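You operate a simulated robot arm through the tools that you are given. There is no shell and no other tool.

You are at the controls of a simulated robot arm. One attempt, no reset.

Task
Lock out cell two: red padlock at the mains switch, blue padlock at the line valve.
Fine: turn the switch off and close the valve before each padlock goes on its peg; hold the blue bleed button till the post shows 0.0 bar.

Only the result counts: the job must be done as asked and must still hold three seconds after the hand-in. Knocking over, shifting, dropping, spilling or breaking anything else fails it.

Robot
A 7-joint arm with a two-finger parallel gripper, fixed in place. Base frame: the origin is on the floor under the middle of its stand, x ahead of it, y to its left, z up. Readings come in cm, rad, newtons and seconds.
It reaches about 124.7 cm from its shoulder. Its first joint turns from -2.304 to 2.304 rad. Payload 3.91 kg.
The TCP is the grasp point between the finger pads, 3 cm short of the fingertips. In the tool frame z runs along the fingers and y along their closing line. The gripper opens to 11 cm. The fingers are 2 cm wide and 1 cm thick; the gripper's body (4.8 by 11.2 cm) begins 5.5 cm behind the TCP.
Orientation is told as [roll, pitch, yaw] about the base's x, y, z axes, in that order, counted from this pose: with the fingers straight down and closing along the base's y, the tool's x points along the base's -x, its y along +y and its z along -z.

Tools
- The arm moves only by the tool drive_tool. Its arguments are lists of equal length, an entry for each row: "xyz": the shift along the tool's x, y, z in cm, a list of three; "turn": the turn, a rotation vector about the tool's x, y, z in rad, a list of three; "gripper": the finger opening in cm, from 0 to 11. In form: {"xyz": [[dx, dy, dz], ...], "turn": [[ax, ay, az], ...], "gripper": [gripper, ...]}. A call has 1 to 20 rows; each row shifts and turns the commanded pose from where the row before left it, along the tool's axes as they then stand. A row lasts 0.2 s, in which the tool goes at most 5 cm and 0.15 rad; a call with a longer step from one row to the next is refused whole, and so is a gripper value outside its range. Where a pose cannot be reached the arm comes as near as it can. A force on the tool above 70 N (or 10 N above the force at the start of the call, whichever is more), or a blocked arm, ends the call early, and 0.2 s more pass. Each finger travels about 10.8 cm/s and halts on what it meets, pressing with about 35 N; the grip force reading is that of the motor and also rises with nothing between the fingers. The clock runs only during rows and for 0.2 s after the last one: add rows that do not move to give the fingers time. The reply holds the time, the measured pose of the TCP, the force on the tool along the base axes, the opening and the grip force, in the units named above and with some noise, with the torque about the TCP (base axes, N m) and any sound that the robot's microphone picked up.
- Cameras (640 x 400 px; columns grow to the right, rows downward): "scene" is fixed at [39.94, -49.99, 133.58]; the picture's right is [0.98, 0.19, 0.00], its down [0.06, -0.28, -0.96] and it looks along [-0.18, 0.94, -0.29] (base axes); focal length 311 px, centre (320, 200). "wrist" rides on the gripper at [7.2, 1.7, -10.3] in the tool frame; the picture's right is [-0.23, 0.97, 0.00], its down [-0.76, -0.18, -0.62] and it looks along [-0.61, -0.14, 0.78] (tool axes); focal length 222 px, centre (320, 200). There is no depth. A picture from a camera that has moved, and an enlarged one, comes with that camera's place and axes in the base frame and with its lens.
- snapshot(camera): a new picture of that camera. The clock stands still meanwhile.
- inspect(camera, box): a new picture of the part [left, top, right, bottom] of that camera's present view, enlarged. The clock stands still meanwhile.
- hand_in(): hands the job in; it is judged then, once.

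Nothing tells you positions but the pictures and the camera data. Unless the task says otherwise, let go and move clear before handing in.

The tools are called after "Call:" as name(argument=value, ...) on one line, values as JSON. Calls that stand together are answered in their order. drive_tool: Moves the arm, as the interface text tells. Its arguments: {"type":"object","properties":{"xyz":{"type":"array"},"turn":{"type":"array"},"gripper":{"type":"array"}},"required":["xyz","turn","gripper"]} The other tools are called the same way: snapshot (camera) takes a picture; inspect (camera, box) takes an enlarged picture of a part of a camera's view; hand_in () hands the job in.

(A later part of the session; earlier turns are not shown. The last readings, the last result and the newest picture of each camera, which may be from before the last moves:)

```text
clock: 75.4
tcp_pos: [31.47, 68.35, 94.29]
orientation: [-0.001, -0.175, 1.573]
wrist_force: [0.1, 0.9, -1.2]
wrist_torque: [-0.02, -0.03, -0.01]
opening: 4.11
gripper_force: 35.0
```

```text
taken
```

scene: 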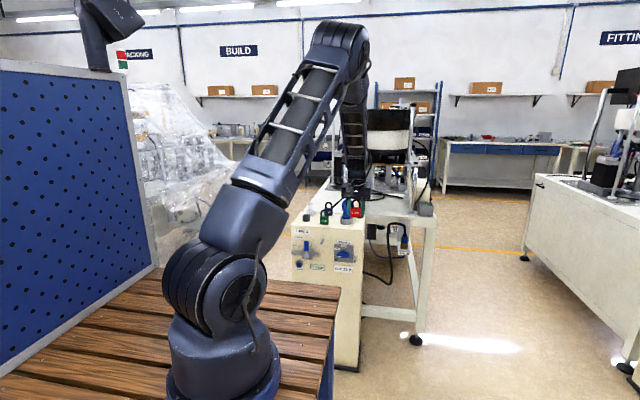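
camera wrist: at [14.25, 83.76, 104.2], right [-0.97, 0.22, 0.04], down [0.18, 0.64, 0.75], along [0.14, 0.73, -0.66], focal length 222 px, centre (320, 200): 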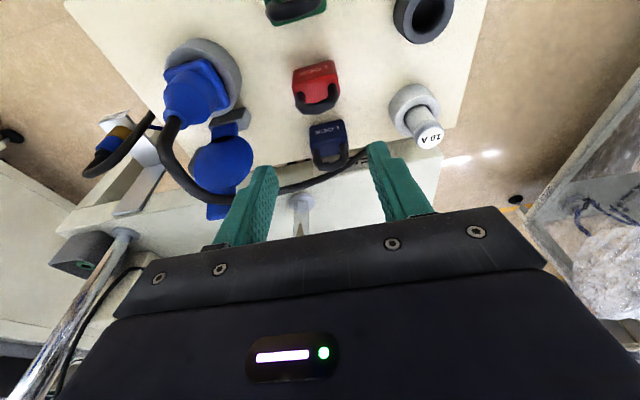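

I'm now in front of the mains side at x≈31.5. I'll descend to near peg height, still well in front of the panel, and inspect.

Call:
drive_tool(xyz=[[0.69, 0, 3.94], [0.69, 0, 3.94], [0.69, 0, 3.94], [0.69, 0, 3.94], [0.69, 0, 3.94], [0.69, 0, 3.94], [0.69, 0, 3.94]], turn=[[0, 0, 0], [0, 0, 0], [0, 0, 0], [0, 0, 0], [0, 0, 0], [0, 0, 0], [0, 0, 0]], gripper=[3.5, 3.5, 3.5, 3.5, 3.5, 3.5, 3.5])

Call:
snapshot(camera="wrist")

Call:
snapshot(camera="scene")

Call:
inspect(camera="scene", box=[320, 220, 390, 290])

```text
clock: 77.0
tcp_pos: [31.5, 68.77, 66.31]
orientation: [0.0, -0.176, 1.57]
wrist_force: [0.7, 0.0, -0.3]
wrist_torque: [0.03, -0.03, 0.0]
opening: 4.12
gripper_force: 35.4
```

```text
taken
camera wrist: at [29.89, 59.73, 75.28], right [-0.97, 0.22, 0.04], down [0.18, 0.64, 0.75], along [0.14, 0.73, -0.66], focal length 222 px, centre (320, 200)
```

wrist: 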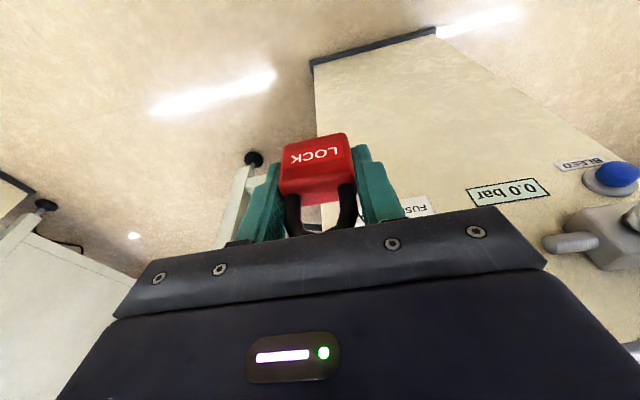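

```text
taken
```

scene: 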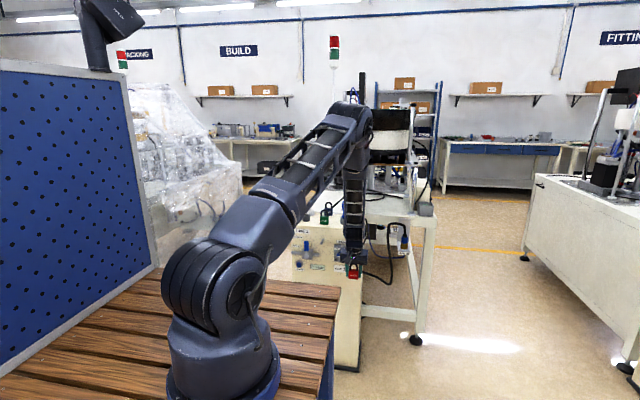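

```text
5.71 times, centred on (355, 255) of scene
camera zoom: at [39.94, -49.99, 133.58], right [0.98, 0.19, 0.0], down [0.06, -0.28, -0.96], along [-0.18, 0.94, -0.29], focal length 1777 px, centre (120, -114)
```

zoom: 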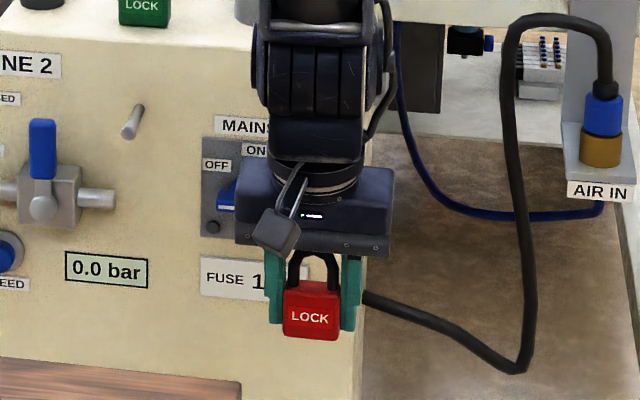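

In the scene view I place the shackle hole at about (31.7, 68.7, 68.0), and the peg ball at (31.5, 77.1, 66.3) with the same camera. I'll move down 1.65 cm, slightly left and forward, stopping just short of the peg tip to check alignment.

Call:
drive_tool(xyz=[[-1.81, 0.033, 0.877], [-1.81, 0.033, 0.877], [-1.81, 0.033, 0.877], [0, 0, 0]], turn=[[0, 0, 0], [0, 0, 0], [0, 0, 0], [0, 0, 0]], gripper=[3.5, 3.5, 3.5, 3.5])

Call:
inspect(camera="scene", box=[335, 235, 371, 271])

Call:
inspect(camera="wrist", box=[240, 100, 420, 240])

```text
clock: 78.0
tcp_pos: [31.34, 74.23, 64.46]
orientation: [0.0, -0.174, 1.571]
wrist_force: [1.3, -1.0, -1.1]
wrist_torque: [-0.01, -0.01, 0.0]
opening: 4.16
gripper_force: 34.9
```

```text
11.11 times, centred on (353, 253) of scene
camera zoom: at [39.94, -49.99, 133.58], right [0.98, 0.19, 0.0], down [0.06, -0.28, -0.96], along [-0.18, 0.94, -0.29], focal length 3455 px, centre (-47, -389)
```

zoom: 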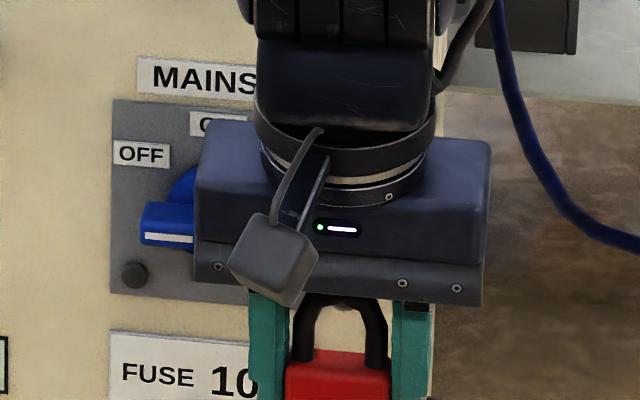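

```text
2.86 times, centred on (330, 170) of wrist
camera zoom: at [29.88, 65.31, 73.5], right [-0.97, 0.22, 0.04], down [0.18, 0.64, 0.75], along [0.14, 0.73, -0.67], focal length 635 px, centre (291, 286)
```

zoom: 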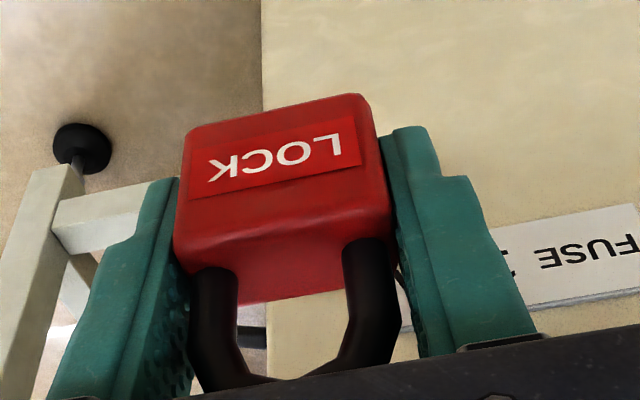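

I can just see something through the top of the shackle opening. I'll zoom in much more there.

Call:
inspect(camera="scene", box=[347, 258, 363, 270])

```text
16.00 times, centred on (355, 264) of scene
camera zoom: at [39.94, -49.99, 133.58], right [0.98, 0.19, 0.0], down [0.06, -0.28, -0.96], along [-0.18, 0.94, -0.29], focal length 4975 px, centre (-240, -824)
```

zoom: 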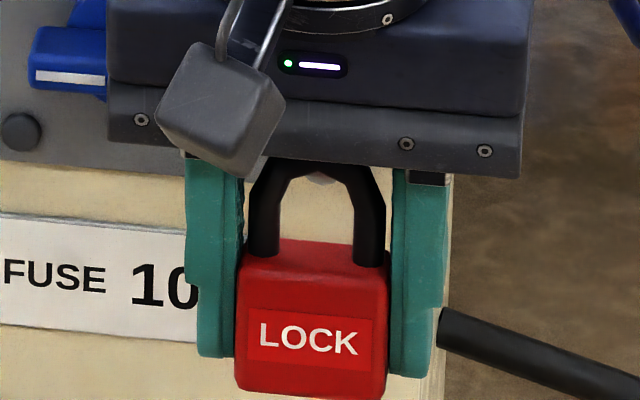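

Through the opening I can see the peg ball, centred in x and about 0.5 cm above the hole centre. I'll raise 0.4 cm and thread forward slowly to y≈78.2.

Call:
drive_tool(xyz=[[-0.07, 0, -0.39], [-0.788, 0, 0.138], [-0.788, 0, 0.138], [-0.788, 0, 0.138], [0, 0, 0]], turn=[[0, 0, 0], [0, 0, 0], [0, 0, 0], [0, 0, 0], [0, 0, 0]], gripper=[3.5, 3.5, 3.5, 3.5, 3.5])

Call:
inspect(camera="scene", box=[347, 256, 363, 268])

```text
clock: 79.2
tcp_pos: [31.31, 76.65, 65.02]
orientation: [0.0, -0.175, 1.57]
wrist_force: [-0.1, 0.7, -0.8]
wrist_torque: [0.01, 0.02, 0.01]
opening: 4.14
gripper_force: 35.1
```

```text
16.00 times, centred on (355, 262) of scene
camera zoom: at [39.94, -49.99, 133.58], right [0.98, 0.19, 0.0], down [0.06, -0.28, -0.96], along [-0.18, 0.94, -0.29], focal length 4975 px, centre (-240, -792)
```

zoom: 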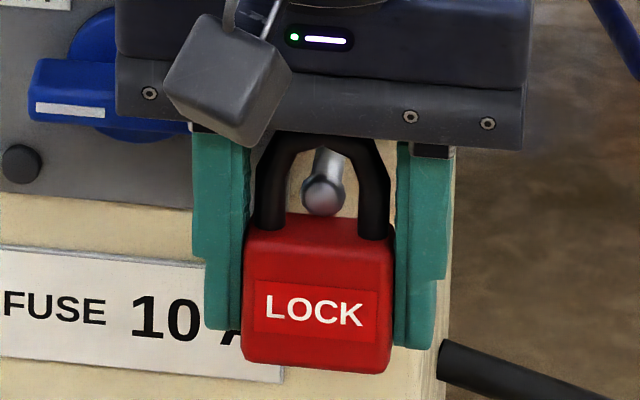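

The peg is inside the shackle opening and centred in x, with no contact force. I'll lower slightly and continue to y≈78.3.

Call:
drive_tool(xyz=[[0.035, 0, 0.197], [-0.788, 0, 0.138], [-0.788, 0, 0.138], [0, 0, 0]], turn=[[0, 0, 0], [0, 0, 0], [0, 0, 0], [0, 0, 0]], gripper=[3.5, 3.5, 3.5, 3.5])

Call:
inspect(camera="scene", box=[347, 254, 363, 266])

```text
clock: 80.2
tcp_pos: [31.36, 77.89, 64.8]
orientation: [0.001, -0.17, 1.572]
wrist_force: [-2.1, -44.5, 3.2]
wrist_torque: [0.97, 0.05, 1.48]
opening: 4.16
gripper_force: 35.0
```

```text
16.00 times, centred on (355, 260) of scene
camera zoom: at [39.94, -49.99, 133.58], right [0.98, 0.19, 0.0], down [0.06, -0.28, -0.96], along [-0.18, 0.94, -0.29], focal length 4975 px, centre (-240, -760)
```

zoom: 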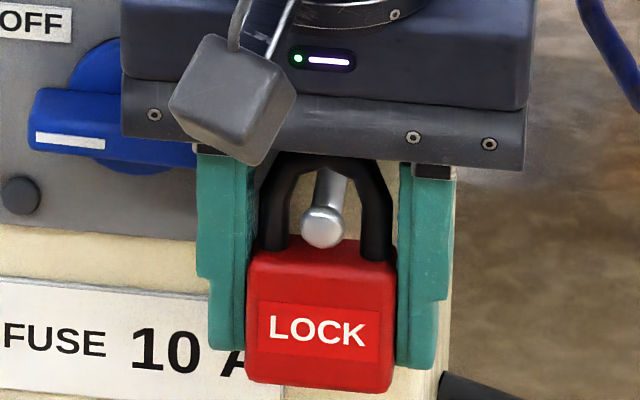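

There's a 45 N contact: the left finger has touched the end of the knob's bar. I'll back off a little, yaw the gripper so the left finger swings away from the panel, and then go slightly deeper.

Call:
drive_tool(xyz=[[0.295, 0, -0.052], [0, 0, 0], [0, 0, 0], [0, 0, 0]], turn=[[0, 0, 0], [-0.0255, 0, -0.147], [-0.0255, 0, -0.147], [0, 0, 0]], gripper=[3.5, 3.5, 3.5, 3.5])

Call:
inspect(camera="scene", box=[347, 254, 363, 266])

```text
clock: 81.2
tcp_pos: [31.37, 77.79, 64.75]
orientation: [-0.002, -0.173, 1.87]
wrist_force: [0.3, -0.3, -0.5]
wrist_torque: [-0.01, 0.0, -0.03]
opening: 4.12
gripper_force: 34.9
```

```text
16.00 times, centred on (355, 260) of scene
camera zoom: at [39.94, -49.99, 133.58], right [0.98, 0.19, 0.0], down [0.06, -0.28, -0.96], along [-0.18, 0.94, -0.29], focal length 4975 px, centre (-240, -760)
```

zoom: 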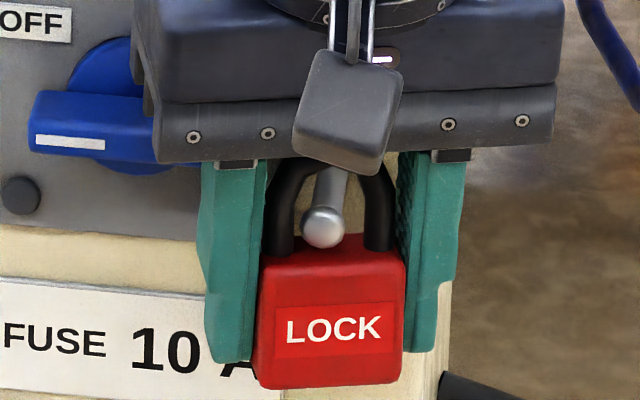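

The contact is gone and the shackle encloses the peg. I'll advance 0.9 cm deeper along base y.

Call:
drive_tool(xyz=[[-0.282, -0.0887, 0.0493], [-0.282, -0.0887, 0.0493], [-0.282, -0.0887, 0.0493], [0, 0, 0]], turn=[[0, 0, 0], [0, 0, 0], [0, 0, 0], [0, 0, 0]], gripper=[3.5, 3.5, 3.5, 3.5])

Call:
inspect(camera="scene", box=[347, 254, 363, 266])

```text
clock: 82.1
tcp_pos: [31.34, 78.24, 64.52]
orientation: [0.003, -0.166, 1.869]
wrist_force: [-1.5, -21.4, 9.3]
wrist_torque: [1.86, -0.16, -0.07]
opening: 4.16
gripper_force: 35.3
stopped in row 4: the force on the tool passed its limit at 74 N (the readings are from after the stop); the commanded pose is now the measured one
```

```text
16.00 times, centred on (355, 260) of scene
camera zoom: at [39.94, -49.99, 133.58], right [0.98, 0.19, 0.0], down [0.06, -0.28, -0.96], along [-0.18, 0.94, -0.29], focal length 4975 px, centre (-240, -760)
```

zoom: 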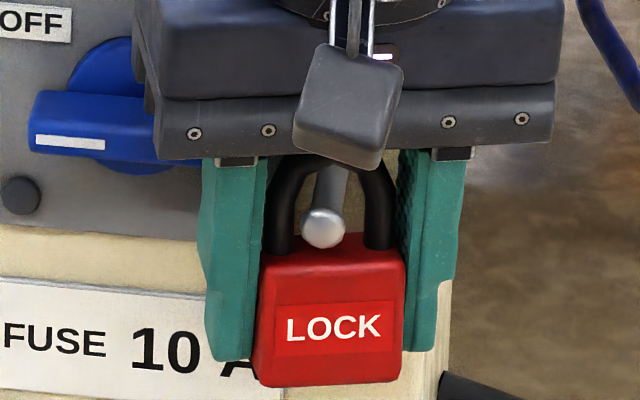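

Something on the upper wrist side touched the panel, with the contact about 9 cm above the TCP. I'll ease off, lean the gripper further back about its closing axis, and then try to go deeper gently.

Call:
drive_tool(xyz=[[0.188, 0.059, -0.033], [0, 0, 0], [0, 0, 0], [0, 0, 0]], turn=[[0, 0, 0], [0, -0.09, 0], [0, -0.09, 0], [0, 0, 0]], gripper=[3.5, 3.5, 3.5, 3.5])

Call:
inspect(camera="scene", box=[347, 254, 363, 266])

```text
clock: 83.1
tcp_pos: [31.37, 78.16, 64.58]
orientation: [0.001, -0.349, 1.868]
wrist_force: [0.4, -0.7, -0.7]
wrist_torque: [0.04, 0.01, 0.02]
opening: 4.16
gripper_force: 35.6
```

```text
16.00 times, centred on (355, 260) of scene
camera zoom: at [39.94, -49.99, 133.58], right [0.98, 0.19, 0.0], down [0.06, -0.28, -0.96], along [-0.18, 0.94, -0.29], focal length 4975 px, centre (-240, -760)
```

zoom: 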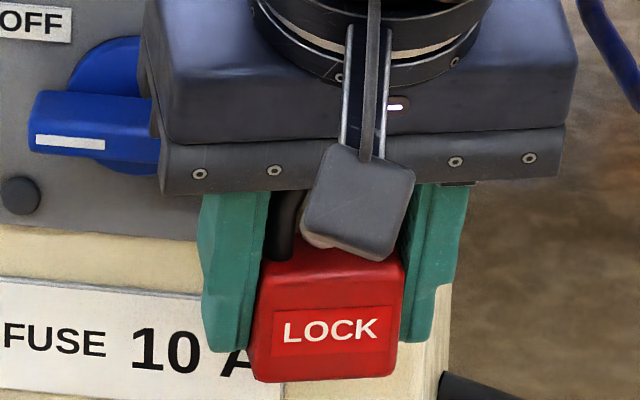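

No contact now. I'll advance about 1.1 cm in small steps.

Call:
drive_tool(xyz=[[-0.25, -0.082, 0.091], [-0.25, -0.082, 0.091], [-0.25, -0.082, 0.091], [-0.25, -0.082, 0.091], [0, 0, 0]], turn=[[0, 0, 0], [0, 0, 0], [0, 0, 0], [0, 0, 0], [0, 0, 0]], gripper=[3.5, 3.5, 3.5, 3.5, 3.5])

Call:
inspect(camera="scene", box=[347, 254, 363, 266])

Call:
snapshot(camera="wrist")

```text
clock: 84.3
tcp_pos: [31.4, 79.26, 64.59]
orientation: [0.004, -0.347, 1.867]
wrist_force: [0.1, -6.9, -2.3]
wrist_torque: [0.13, -0.02, 0.21]
opening: 4.15
gripper_force: 35.2
```

```text
16.00 times, centred on (355, 260) of scene
camera zoom: at [39.94, -49.99, 133.58], right [0.98, 0.19, 0.0], down [0.06, -0.28, -0.96], along [-0.18, 0.94, -0.29], focal length 4975 px, centre (-240, -760)
```

zoom: 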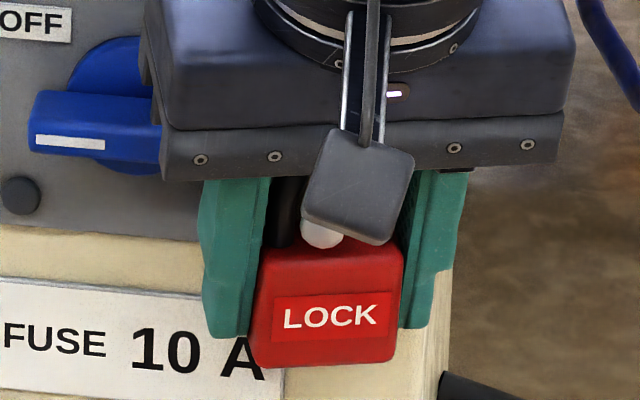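

```text
taken
camera wrist: at [32.81, 68.82, 71.92], right [-0.99, -0.08, 0.08], down [0.02, 0.54, 0.84], along [-0.11, 0.84, -0.53], focal length 222 px, centre (320, 200)
```

wrist: 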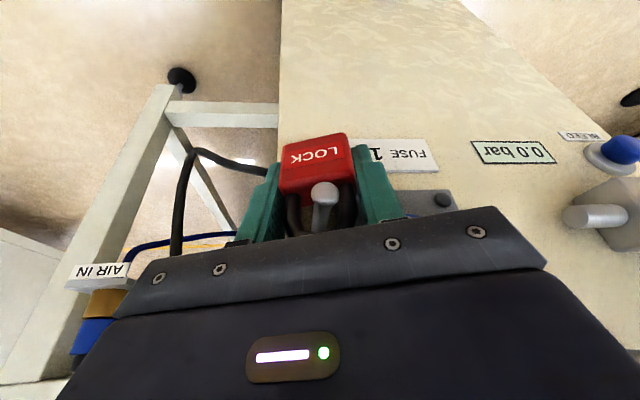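

The wrist view shows the peg passing through the shackle with the ball in front. I'll lower gently until the shackle rests on the peg, so it doesn't drop when released.

Call:
inspect(camera="wrist", box=[250, 110, 410, 240])

Call:
drive_tool(xyz=[[0.085, 0, 0.235], [0.085, 0, 0.235], [0, 0, 0]], turn=[[0, 0, 0], [0, 0, 0], [0, 0, 0]], gripper=[3.5, 3.5, 3.5])

Call:
inspect(camera="wrist", box=[250, 110, 410, 240])

```text
3.08 times, centred on (330, 175) of wrist
camera zoom: at [32.81, 68.82, 71.92], right [-0.99, -0.08, 0.08], down [0.02, 0.54, 0.84], along [-0.11, 0.84, -0.53], focal length 684 px, centre (289, 277)
```

zoom: 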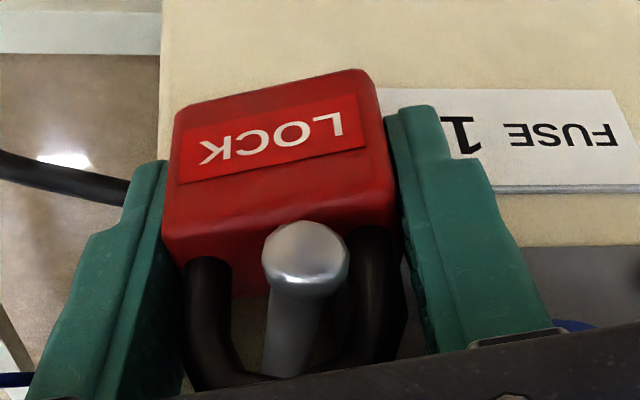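

```text
clock: 85.1
tcp_pos: [31.17, 79.17, 64.24]
orientation: [0.002, -0.349, 1.866]
wrist_force: [0.6, -0.3, -1.6]
wrist_torque: [0.02, -0.02, 0.02]
opening: 4.14
gripper_force: 35.1
```

```text
3.08 times, centred on (330, 175) of wrist
camera zoom: at [32.74, 68.9, 71.52], right [-0.99, -0.08, 0.08], down [0.02, 0.53, 0.85], along [-0.11, 0.84, -0.53], focal length 684 px, centre (289, 277)
```

zoom: 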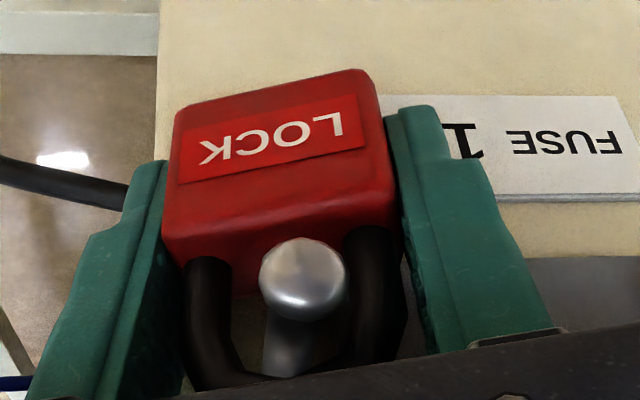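

The peg is clearly through the shackle. I'll keep lowering in small steps until the shackle takes load.

Call:
drive_tool(xyz=[[0.085, 0, 0.235], [0.085, 0, 0.235], [0, 0, 0]], turn=[[0, 0, 0], [0, 0, 0], [0, 0, 0]], gripper=[3.5, 3.5, 3.5])

Call:
inspect(camera="wrist", box=[250, 110, 410, 240])

```text
clock: 85.9
tcp_pos: [31.25, 79.14, 63.84]
orientation: [0.003, -0.349, 1.867]
wrist_force: [-1.0, 0.4, 6.8]
wrist_torque: [-0.06, 0.02, -0.04]
opening: 4.13
gripper_force: 35.5
```

```text
3.08 times, centred on (330, 175) of wrist
camera zoom: at [32.77, 68.83, 71.02], right [-0.99, -0.08, 0.08], down [0.02, 0.53, 0.85], along [-0.11, 0.84, -0.53], focal length 684 px, centre (289, 277)
```

zoom: 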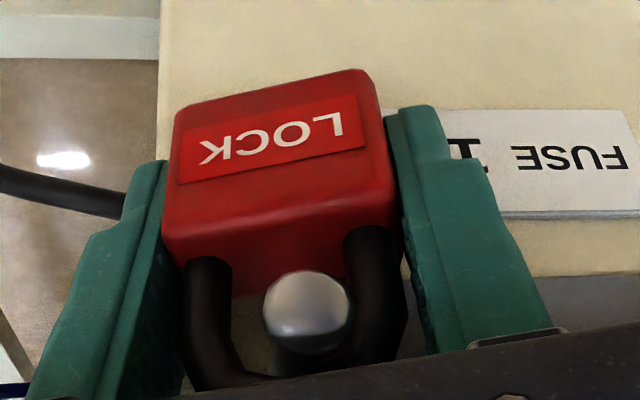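

The shackle now rests on the peg (about 7 N upward). I'll open the fingers.

Call:
drive_tool(xyz=[[0, 0, 0], [0, 0, 0], [0, 0, 0], [0, 0, 0], [0, 0, 0]], turn=[[0, 0, 0], [0, 0, 0], [0, 0, 0], [0, 0, 0], [0, 0, 0]], gripper=[4.5, 5.3, 5.3, 5.3, 5.3])

Call:
inspect(camera="wrist", box=[250, 110, 410, 240])

Call:
inspect(camera="scene", box=[340, 250, 370, 272])

```text
clock: 87.1
tcp_pos: [31.18, 79.09, 63.66]
orientation: [0.002, -0.348, 1.867]
wrist_force: [-0.4, 0.0, -0.8]
wrist_torque: [-0.01, 0.0, 0.0]
opening: 5.29
gripper_force: 0.1
```

```text
3.08 times, centred on (330, 175) of wrist
camera zoom: at [32.78, 68.8, 70.96], right [-0.99, -0.08, 0.08], down [0.02, 0.53, 0.85], along [-0.11, 0.84, -0.53], focal length 684 px, centre (289, 277)
```

zoom: 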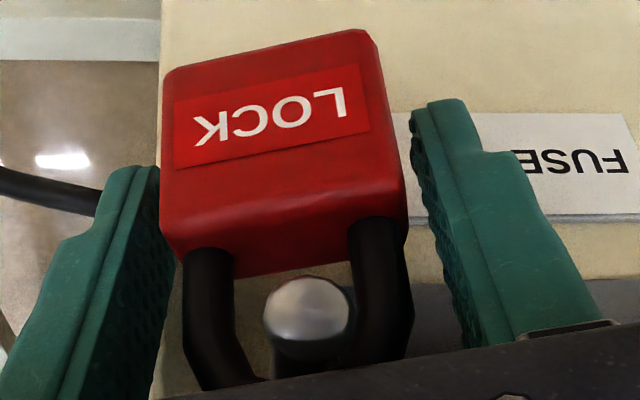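

```text
16.00 times, centred on (355, 261) of scene
camera zoom: at [39.94, -49.99, 133.58], right [0.98, 0.19, 0.0], down [0.06, -0.28, -0.96], along [-0.18, 0.94, -0.29], focal length 4975 px, centre (-240, -776)
```

zoom: 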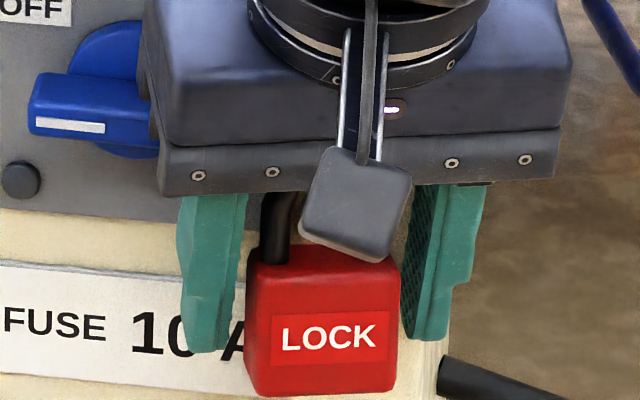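

The red lock hangs freely on the mains peg. I'll open a bit more and withdraw along the tool axis.

Call:
drive_tool(xyz=[[0, 0, 0], [0, 0, 0], [0, 0, -1], [0, 0, -1.5], [0, 0, -2.5], [0, 0, -3], [0, 0, -3], [0, 0, -3]], turn=[[0, 0, 0], [0, 0, 0], [0, 0, 0], [0, 0, 0], [0, 0, 0], [0, 0, 0], [0, 0, 0], [0, 0, 0]], gripper=[6.5, 6.5, 6.5, 6.5, 6.5, 6.5, 6.5, 6.5])

Call:
snapshot(camera="wrist")

Call:
inspect(camera="scene", box=[325, 225, 385, 275])

```text
clock: 88.9
tcp_pos: [32.67, 74.77, 76.65]
orientation: [0.003, -0.347, 1.868]
wrist_force: [1.0, -0.2, -0.4]
wrist_torque: [-0.03, 0.01, 0.03]
opening: 6.52
gripper_force: 0.1
```

```text
taken
camera wrist: at [34.28, 64.38, 84.0], right [-0.99, -0.08, 0.08], down [0.02, 0.54, 0.84], along [-0.11, 0.84, -0.53], focal length 222 px, centre (320, 200)
```

wrist: 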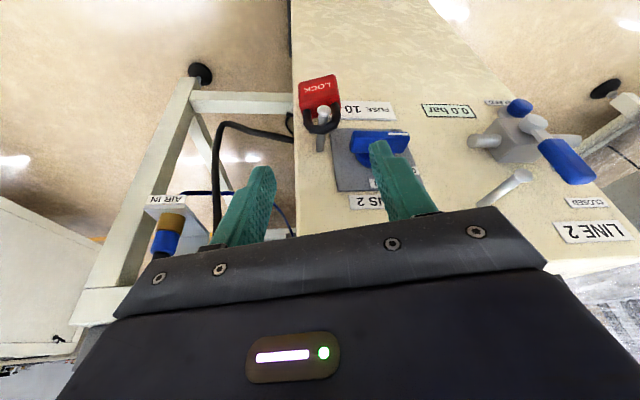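

```text
8.00 times, centred on (355, 250) of scene
camera zoom: at [39.94, -49.99, 133.58], right [0.98, 0.19, 0.0], down [0.06, -0.28, -0.96], along [-0.18, 0.94, -0.29], focal length 2488 px, centre (40, -200)
```

zoom: 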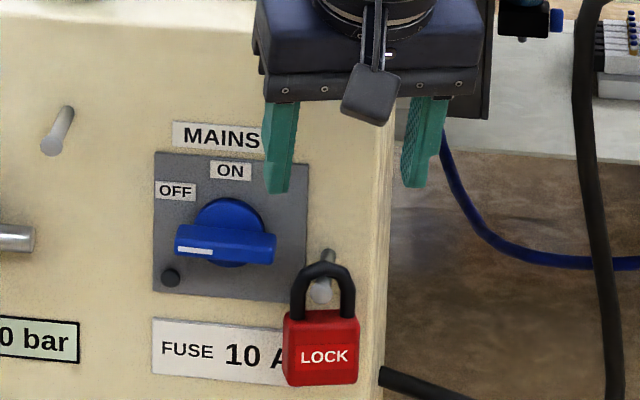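

The red lock hangs on the mains peg with the switch still OFF. I'll look closely to confirm the shackle sits behind the ball.

Call:
inspect(camera="wrist", box=[285, 60, 375, 160])

Call:
inspect(camera="scene", box=[350, 252, 370, 274])

```text
4.00 times, centred on (330, 110) of wrist
camera zoom: at [34.28, 64.38, 84.0], right [-0.99, -0.08, 0.08], down [0.02, 0.54, 0.84], along [-0.11, 0.84, -0.53], focal length 888 px, centre (280, 560)
```

zoom: 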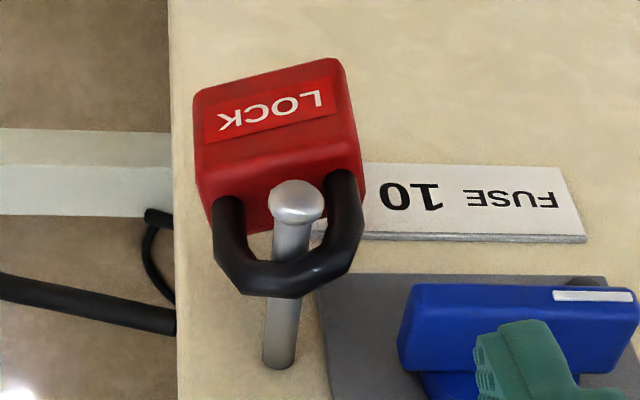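

```text
16.00 times, centred on (360, 263) of scene
camera zoom: at [39.94, -49.99, 133.58], right [0.98, 0.19, 0.0], down [0.06, -0.28, -0.96], along [-0.18, 0.94, -0.29], focal length 4975 px, centre (-320, -808)
```

zoom: 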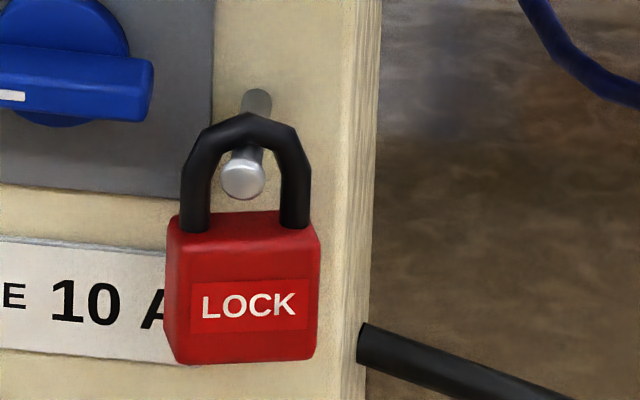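

The red lock is securely hung behind the ball. Now the blue one: I'll rise, restore the 10° downward orientation, and move back to x≈15.7.

Call:
drive_tool(xyz=[[-1.364, 0, -3.76], [-1.364, 0, -3.76], [-1.364, 0, -3.76], [-1.364, 0, -3.76], [-1.364, 0, -3.76], [0, 0, 0], [0, 0, 0], [0, 0, 0], [0, 0, 0], [-1, 3.4, 0.17], [-1, 3.4, 0.17], [-1, 3.4, 0.17], [-1, 3.4, 0.17], [-1, 3.4, 0.17]], turn=[[0, 0, 0], [0, 0, 0], [0, 0, 0], [0, 0, 0], [0, 0, 0], [0, 0.087, 0], [0, 0.087, 0], [0.0257, 0, 0.1468], [0.0257, 0, 0.1468], [0, 0, 0], [0, 0, 0], [0, 0, 0], [0, 0, 0], [0, 0, 0]], gripper=[6.2, 6.2, 6.2, 6.2, 6.2, 6.2, 6.2, 6.2, 6.2, 6.2, 6.2, 6.2, 6.2, 6.2])

Call:
snapshot(camera="scene")

```text
clock: 91.9
tcp_pos: [15.93, 79.53, 96.9]
orientation: [0.003, -0.172, 1.569]
wrist_force: [-0.2, -0.6, 0.1]
wrist_torque: [-0.03, 0.05, -0.02]
opening: 6.18
gripper_force: 0.1
```

```text
taken
```

scene: 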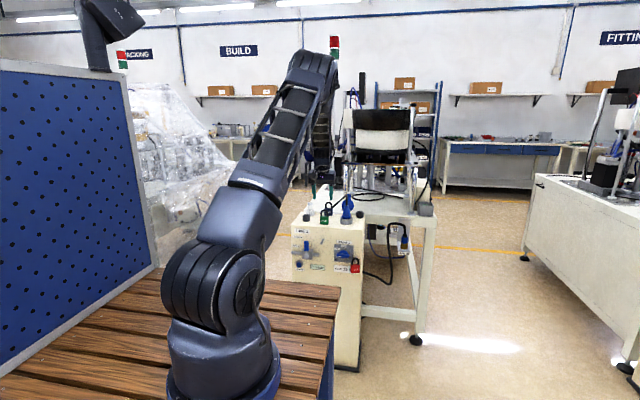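

I'm clear and repositioned, and the scene is undisturbed. I'll move over to above the blue lock near (15.76, 98.75).

Call:
drive_tool(xyz=[[-3.73, 0.03, 0.936], [-3.73, 0.03, 0.936], [-3.73, 0.03, 0.936], [-3.73, 0.03, 0.936], [-3.73, 0.03, 0.936], [0, 0, 0]], turn=[[0, 0, 0], [0, 0, 0], [0, 0, 0], [0, 0, 0], [0, 0, 0], [0, 0, 0]], gripper=[6.2, 6.2, 6.2, 6.2, 6.2, 6.2])

Call:
snapshot(camera="wrist")

Call:
inspect(camera="wrist", box=[220, 40, 440, 220])

Call:
inspect(camera="scene", box=[290, 160, 370, 220])

```text
clock: 93.3
tcp_pos: [15.74, 98.63, 95.44]
orientation: [0.002, -0.173, 1.572]
wrist_force: [0.5, -0.4, -0.6]
wrist_torque: [0.0, 0.01, 0.0]
opening: 6.21
gripper_force: 0.0
```

```text
taken
camera wrist: at [14.14, 89.72, 104.53], right [-0.97, 0.22, 0.04], down [0.18, 0.64, 0.74], along [0.14, 0.73, -0.67], focal length 222 px, centre (320, 200)
```

wrist: 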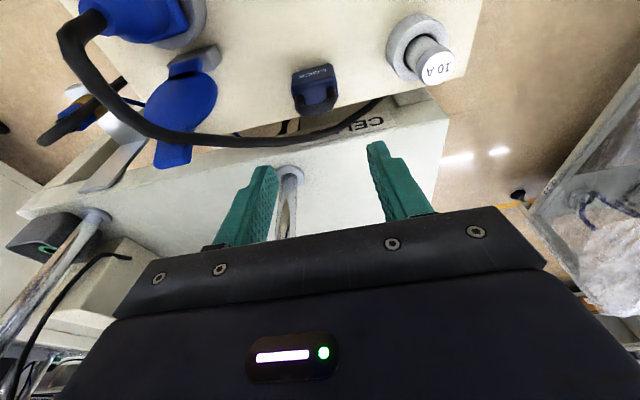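

```text
2.22 times, centred on (330, 130) of wrist
camera zoom: at [14.14, 89.72, 104.53], right [-0.97, 0.22, 0.04], down [0.18, 0.64, 0.74], along [0.14, 0.73, -0.67], focal length 494 px, centre (298, 356)
```

zoom: 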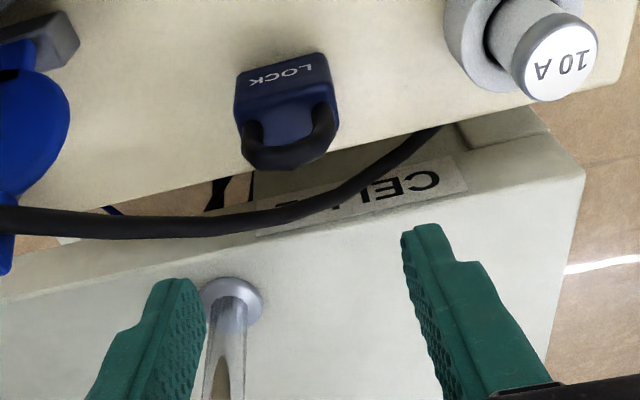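

```text
6.67 times, centred on (330, 190) of scene
camera zoom: at [39.94, -49.99, 133.58], right [0.98, 0.19, 0.0], down [0.06, -0.28, -0.96], along [-0.18, 0.94, -0.29], focal length 2073 px, centre (253, 267)
```

zoom: 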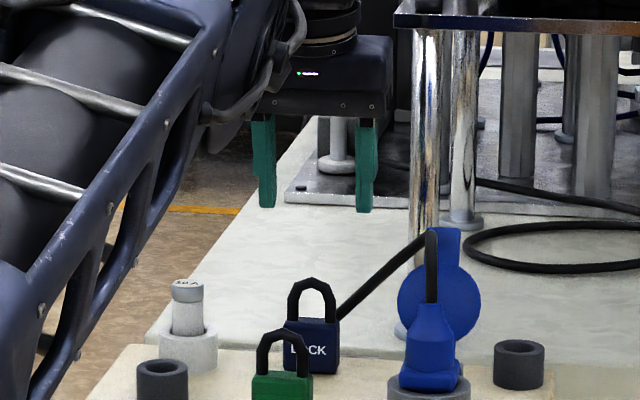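

The blue lock's centre is about (15.82, 98.72). The cable behind it passes at y≈101.8, low enough to clear the fingers and gripper body by around 0.8–1 cm. I'll descend most of the way and re-check.

Call:
drive_tool(xyz=[[-0.09, 0, 0.015], [0.344, 0, 1.97], [0.344, 0, 1.97], [0.344, 0, 1.97], [0.344, 0, 1.97], [0, 0, 0]], turn=[[0, 0, 0], [0, 0, 0], [0, 0, 0], [0, 0, 0], [0, 0, 0], [0, 0, 0]], gripper=[6.2, 6.2, 6.2, 6.2, 6.2, 6.2])

Call:
inspect(camera="wrist", box=[180, 60, 440, 240])

Call:
inspect(camera="scene", box=[305, 170, 365, 220])

```text
clock: 94.7
tcp_pos: [15.48, 98.86, 87.39]
orientation: [0.001, -0.174, 1.572]
wrist_force: [0.0, 0.6, 0.5]
wrist_torque: [-0.02, 0.04, 0.03]
opening: 6.2
gripper_force: 0.2
```

```text
2.22 times, centred on (310, 150) of wrist
camera zoom: at [14.1, 90.0, 96.44], right [-0.97, 0.22, 0.04], down [0.18, 0.64, 0.75], along [0.14, 0.73, -0.67], focal length 494 px, centre (342, 311)
```

zoom: 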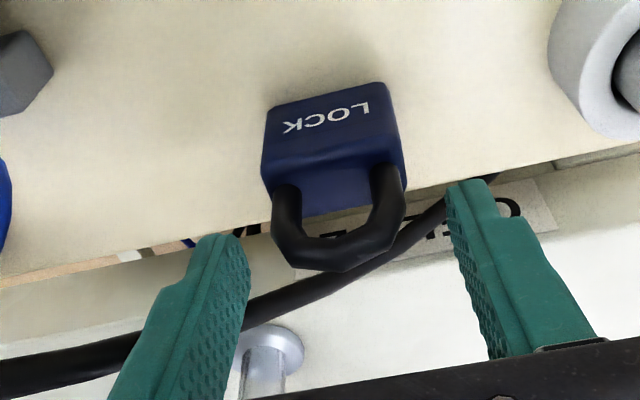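

```text
8.00 times, centred on (335, 195) of scene
camera zoom: at [39.94, -49.99, 133.58], right [0.98, 0.19, 0.0], down [0.06, -0.28, -0.96], along [-0.18, 0.94, -0.29], focal length 2488 px, centre (200, 240)
```

zoom: 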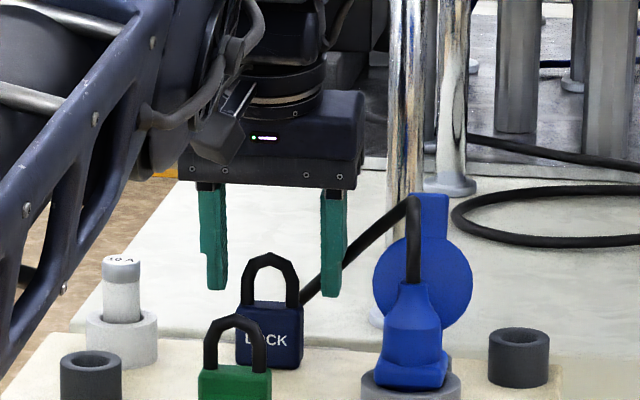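

Alignment is good. I'll descend the last 4 cm and close on the blue lock.

Call:
drive_tool(xyz=[[0.4, -0.05, 1.98], [0.4, -0.05, 1.98], [0, 0, 0], [0, 0, 0], [0, 0, 0], [0, 0, 0]], turn=[[0, 0, 0], [0, 0, 0], [0, 0, 0], [0, 0, 0], [0, 0, 0], [0, 0, 0]], gripper=[6.2, 6.2, 6.2, 3.5, 3.5, 3.5])

Call:
inspect(camera="wrist", box=[220, 60, 440, 240])

Call:
inspect(camera="scene", box=[305, 170, 365, 220])

```text
clock: 96.1
tcp_pos: [15.91, 98.8, 83.53]
orientation: [0.001, -0.172, 1.572]
wrist_force: [-0.3, 1.0, 0.0]
wrist_torque: [0.03, -0.03, 0.04]
opening: 4.12
gripper_force: 34.8
```

```text
2.22 times, centred on (330, 150) of wrist
camera zoom: at [14.22, 89.83, 92.53], right [-0.97, 0.22, 0.04], down [0.18, 0.64, 0.74], along [0.14, 0.73, -0.67], focal length 494 px, centre (298, 311)
```

zoom: 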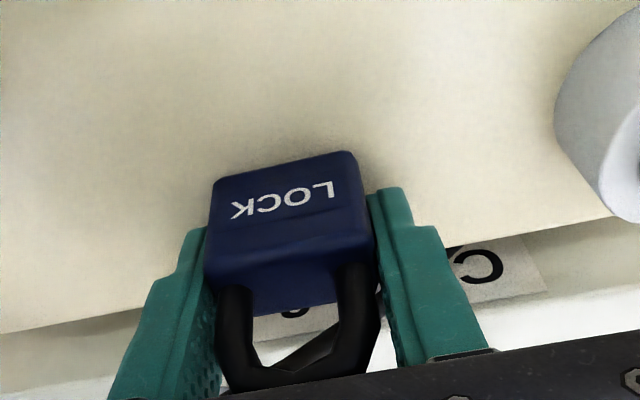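

```text
8.00 times, centred on (335, 195) of scene
camera zoom: at [39.94, -49.99, 133.58], right [0.98, 0.19, 0.0], down [0.06, -0.28, -0.96], along [-0.18, 0.94, -0.29], focal length 2488 px, centre (200, 240)
```

zoom: 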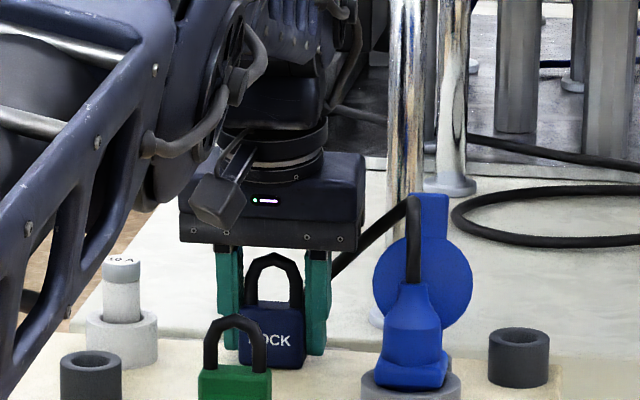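

The blue lock is held at 4.12 cm. I'll lift straight up.

Call:
drive_tool(xyz=[[-0.17, 0, -0.985], [-0.43, 0, -2.46], [-0.43, 0, -2.46], [-0.43, 0, -2.46], [-0.43, 0, -2.46]], turn=[[0, 0, 0], [0, 0, 0], [0, 0, 0], [0, 0, 0], [0, 0, 0]], gripper=[3.5, 3.5, 3.5, 3.5, 3.5])

Call:
inspect(camera="scene", box=[295, 150, 365, 220])

```text
clock: 97.3
tcp_pos: [15.69, 98.9, 94.59]
orientation: [0.003, -0.172, 1.57]
wrist_force: [0.1, 0.6, -2.0]
wrist_torque: [-0.01, 0.01, 0.01]
opening: 4.14
gripper_force: 35.3
```

```text
5.71 times, centred on (330, 185) of scene
camera zoom: at [39.94, -49.99, 133.58], right [0.98, 0.19, 0.0], down [0.06, -0.28, -0.96], along [-0.18, 0.94, -0.29], focal length 1777 px, centre (263, 286)
```

zoom: 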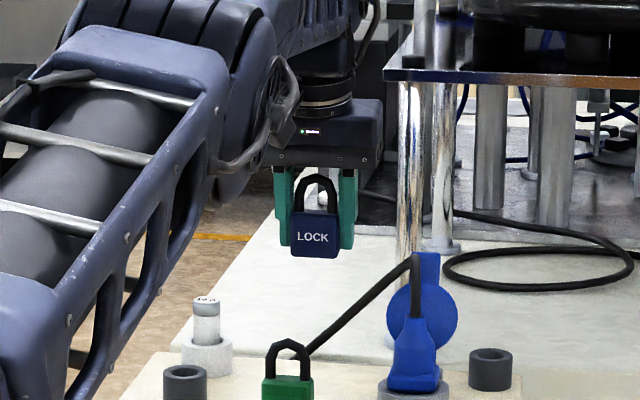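

The blue lock is held and nothing else moved. I'll back out over the green lock to y≈70, then descend in front of the line peg.

Call:
drive_tool(xyz=[[3.546, 0, -0.62], [3.546, 0, -0.62], [3.546, 0, -0.62], [3.546, 0, -0.62], [3.546, 0, -0.62], [3.546, 0, -0.62], [3.546, 0, -0.62], [3.546, 0, -0.62]], turn=[[0, 0, 0], [0, 0, 0], [0, 0, 0], [0, 0, 0], [0, 0, 0], [0, 0, 0], [0, 0, 0], [0, 0, 0]], gripper=[3.5, 3.5, 3.5, 3.5, 3.5, 3.5, 3.5, 3.5])

Call:
drive_tool(xyz=[[0.69, 0, 3.94], [0.69, 0, 3.94], [0.69, 0, 3.94], [0.69, 0, 3.94], [0.69, 0, 3.94]], turn=[[0, 0, 0], [0, 0, 0], [0, 0, 0], [0, 0, 0], [0, 0, 0]], gripper=[3.5, 3.5, 3.5, 3.5, 3.5])

Call:
snapshot(camera="scene")

Call:
inspect(camera="scene", box=[285, 205, 365, 275])

```text
clock: 99.1
tcp_pos: [15.67, 70.14, 94.35]
orientation: [0.002, -0.173, 1.571]
wrist_force: [-0.2, -0.4, -0.8]
wrist_torque: [0.01, 0.01, 0.01]
opening: 4.16
gripper_force: 35.4
```

```text
clock: 100.3
tcp_pos: [15.47, 70.05, 74.61]
orientation: [0.002, -0.175, 1.57]
wrist_force: [0.6, -0.5, 0.0]
wrist_torque: [-0.02, -0.02, 0.0]
opening: 4.15
gripper_force: 34.9
```

```text
taken
```

scene: 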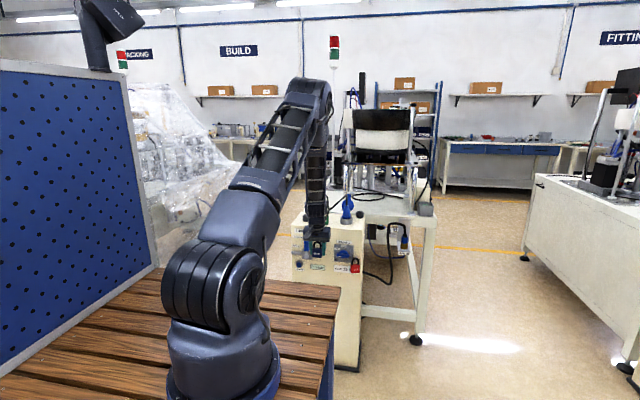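

```text
5.71 times, centred on (325, 240) of scene
camera zoom: at [39.94, -49.99, 133.58], right [0.98, 0.19, 0.0], down [0.06, -0.28, -0.96], along [-0.18, 0.94, -0.29], focal length 1777 px, centre (291, -29)
```

zoom: 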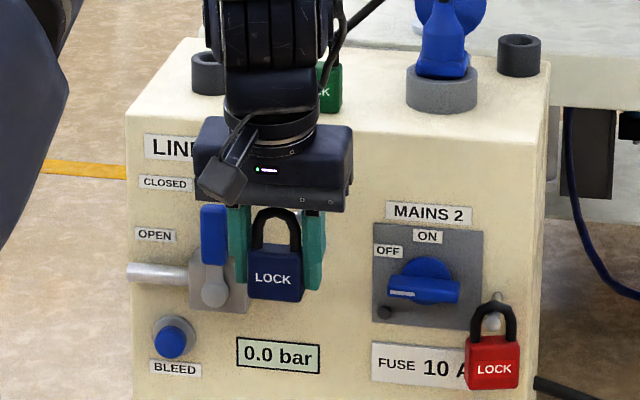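

The view is clear: valve CLOSED, switch OFF, red lock hanging and 0.0 bar. I'll approach the line peg (x≈15.9, ball z≈74.3), stopping just in front to check alignment.

Call:
drive_tool(xyz=[[-1.373, -0.067, 0.85], [-1.373, -0.067, 0.85], [-1.373, -0.067, 0.85], [0, 0, 0]], turn=[[0, 0, 0], [0, 0, 0], [0, 0, 0], [0, 0, 0]], gripper=[3.5, 3.5, 3.5, 3.5])

Call:
inspect(camera="scene", box=[308, 236, 328, 256])

```text
clock: 101.3
tcp_pos: [15.71, 74.57, 72.63]
orientation: [0.001, -0.173, 1.571]
wrist_force: [0.7, -0.3, -1.1]
wrist_torque: [-0.02, -0.02, -0.03]
opening: 4.14
gripper_force: 35.5
```

```text
16.00 times, centred on (318, 246) of scene
camera zoom: at [39.94, -49.99, 133.58], right [0.98, 0.19, 0.0], down [0.06, -0.28, -0.96], along [-0.18, 0.94, -0.29], focal length 4975 px, centre (352, -536)
```

zoom: 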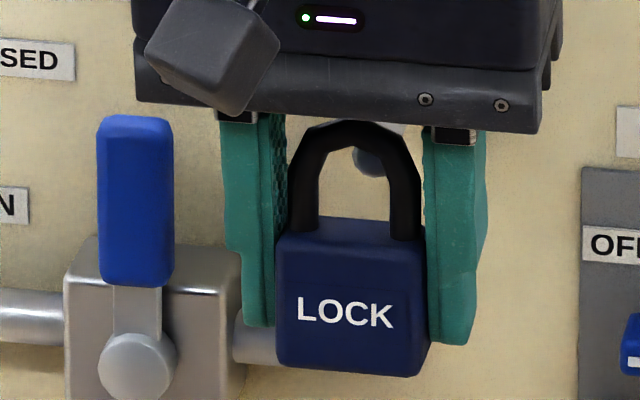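

The ball shows through the opening, aligned in x and z within about 0.15 cm after parallax. I'll thread forward.

Call:
drive_tool(xyz=[[-0.788, 0, 0.138], [-0.788, 0, 0.138], [-0.788, 0, 0.138], [0, 0, 0]], turn=[[0, 0, 0], [0, 0, 0], [0, 0, 0], [0, 0, 0]], gripper=[3.5, 3.5, 3.5, 3.5])

Call:
inspect(camera="scene", box=[308, 234, 328, 254])

```text
clock: 102.3
tcp_pos: [15.83, 76.89, 72.66]
orientation: [0.001, -0.172, 1.57]
wrist_force: [0.1, -0.2, -0.9]
wrist_torque: [0.02, 0.03, 0.01]
opening: 4.15
gripper_force: 34.7
```

```text
16.00 times, centred on (318, 244) of scene
camera zoom: at [39.94, -49.99, 133.58], right [0.98, 0.19, 0.0], down [0.06, -0.28, -0.96], along [-0.18, 0.94, -0.29], focal length 4975 px, centre (352, -504)
```

zoom: 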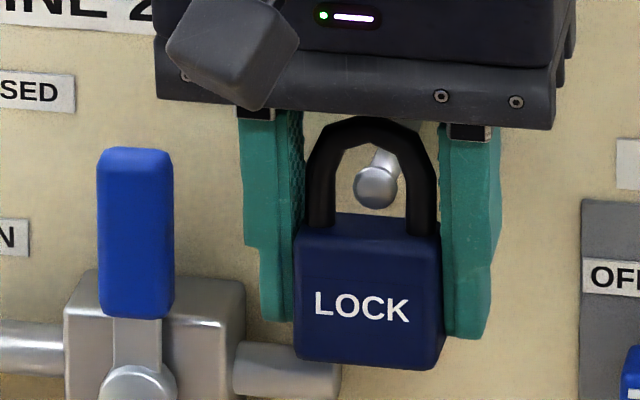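

The ball is inside the shackle opening with no contact. I'll continue in to y≈79.

Call:
drive_tool(xyz=[[-0.69, 0, 0.121], [-0.69, 0, 0.121], [-0.69, 0, 0.121], [0, 0, 0]], turn=[[0, 0, 0], [0, 0, 0], [0, 0, 0], [0, 0, 0]], gripper=[3.5, 3.5, 3.5, 3.5])

Call:
inspect(camera="scene", box=[308, 234, 328, 254])

Call:
inspect(camera="wrist", box=[220, 80, 440, 240])

```text
clock: 103.1
tcp_pos: [15.99, 78.49, 72.39]
orientation: [0.002, -0.163, 1.571]
wrist_force: [0.3, -28.7, 13.0]
wrist_torque: [2.35, -0.04, -0.07]
opening: 4.16
gripper_force: 34.7
stopped in row 4: the force on the tool passed its limit at 82 N (the readings are from after the stop); the commanded pose is now the measured one
```

```text
16.00 times, centred on (318, 244) of scene
camera zoom: at [39.94, -49.99, 133.58], right [0.98, 0.19, 0.0], down [0.06, -0.28, -0.96], along [-0.18, 0.94, -0.29], focal length 4975 px, centre (352, -504)
```

zoom: 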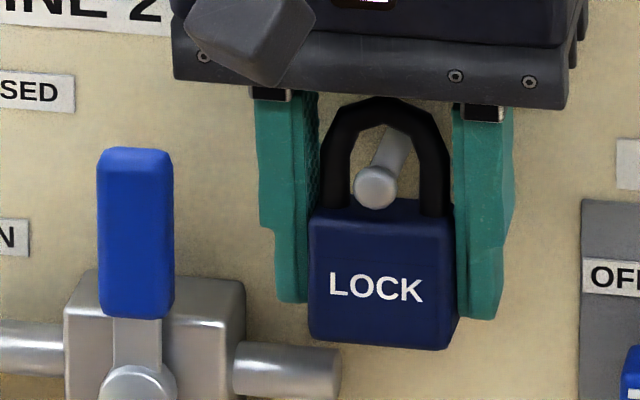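

```text
2.50 times, centred on (330, 160) of wrist
camera zoom: at [14.36, 69.71, 81.62], right [-0.97, 0.22, 0.04], down [0.18, 0.65, 0.74], along [0.14, 0.73, -0.67], focal length 555 px, centre (295, 300)
```

zoom: 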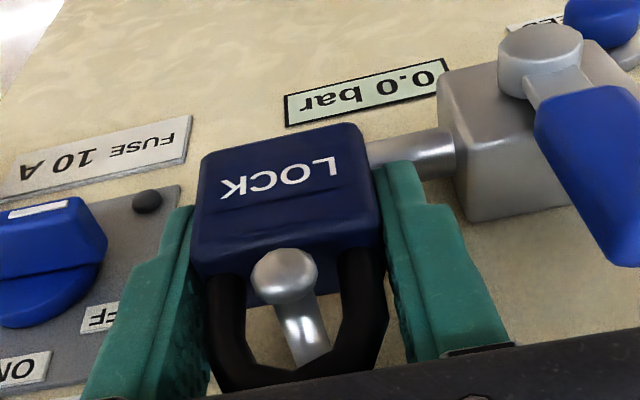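

The same upper gripper part has met the cabinet's front edge. As with the red lock, I'll ease back, lean the gripper back about its closing axis, and then go deeper.

Call:
drive_tool(xyz=[[0.246, 0, -0.043], [0, 0, 0], [0, 0, 0], [0, 0, 0]], turn=[[0, 0, 0], [0, -0.09, 0], [0, -0.09, 0], [0, 0, 0]], gripper=[3.5, 3.5, 3.5, 3.5])

Call:
inspect(camera="wrist", box=[220, 80, 440, 240])

Call:
inspect(camera="scene", box=[295, 195, 375, 265])

```text
clock: 104.1
tcp_pos: [15.87, 78.32, 72.57]
orientation: [0.002, -0.347, 1.569]
wrist_force: [-0.7, 0.5, -1.3]
wrist_torque: [-0.04, -0.03, -0.02]
opening: 4.12
gripper_force: 34.9
```

```text
2.50 times, centred on (330, 160) of wrist
camera zoom: at [14.36, 68.12, 79.85], right [-0.97, 0.21, 0.08], down [0.18, 0.51, 0.84], along [0.14, 0.84, -0.53], focal length 555 px, centre (295, 300)
```

zoom: 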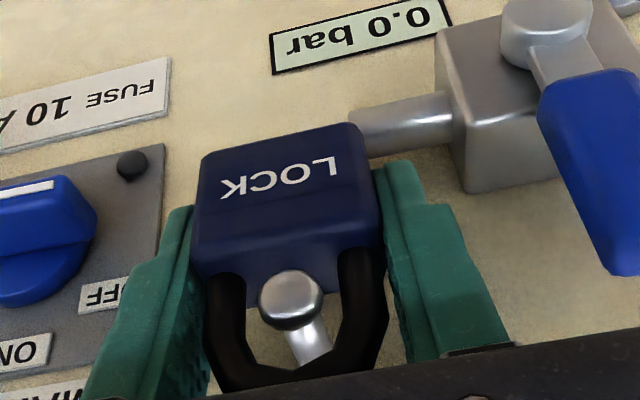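

```text
5.71 times, centred on (335, 230) of scene
camera zoom: at [39.94, -49.99, 133.58], right [0.98, 0.19, 0.0], down [0.06, -0.28, -0.96], along [-0.18, 0.94, -0.29], focal length 1777 px, centre (234, 29)
```

zoom: 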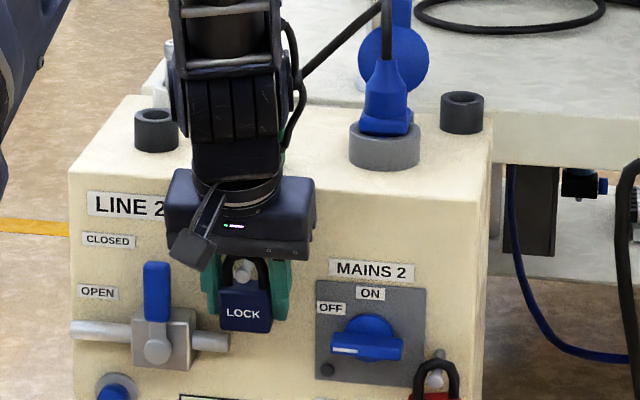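

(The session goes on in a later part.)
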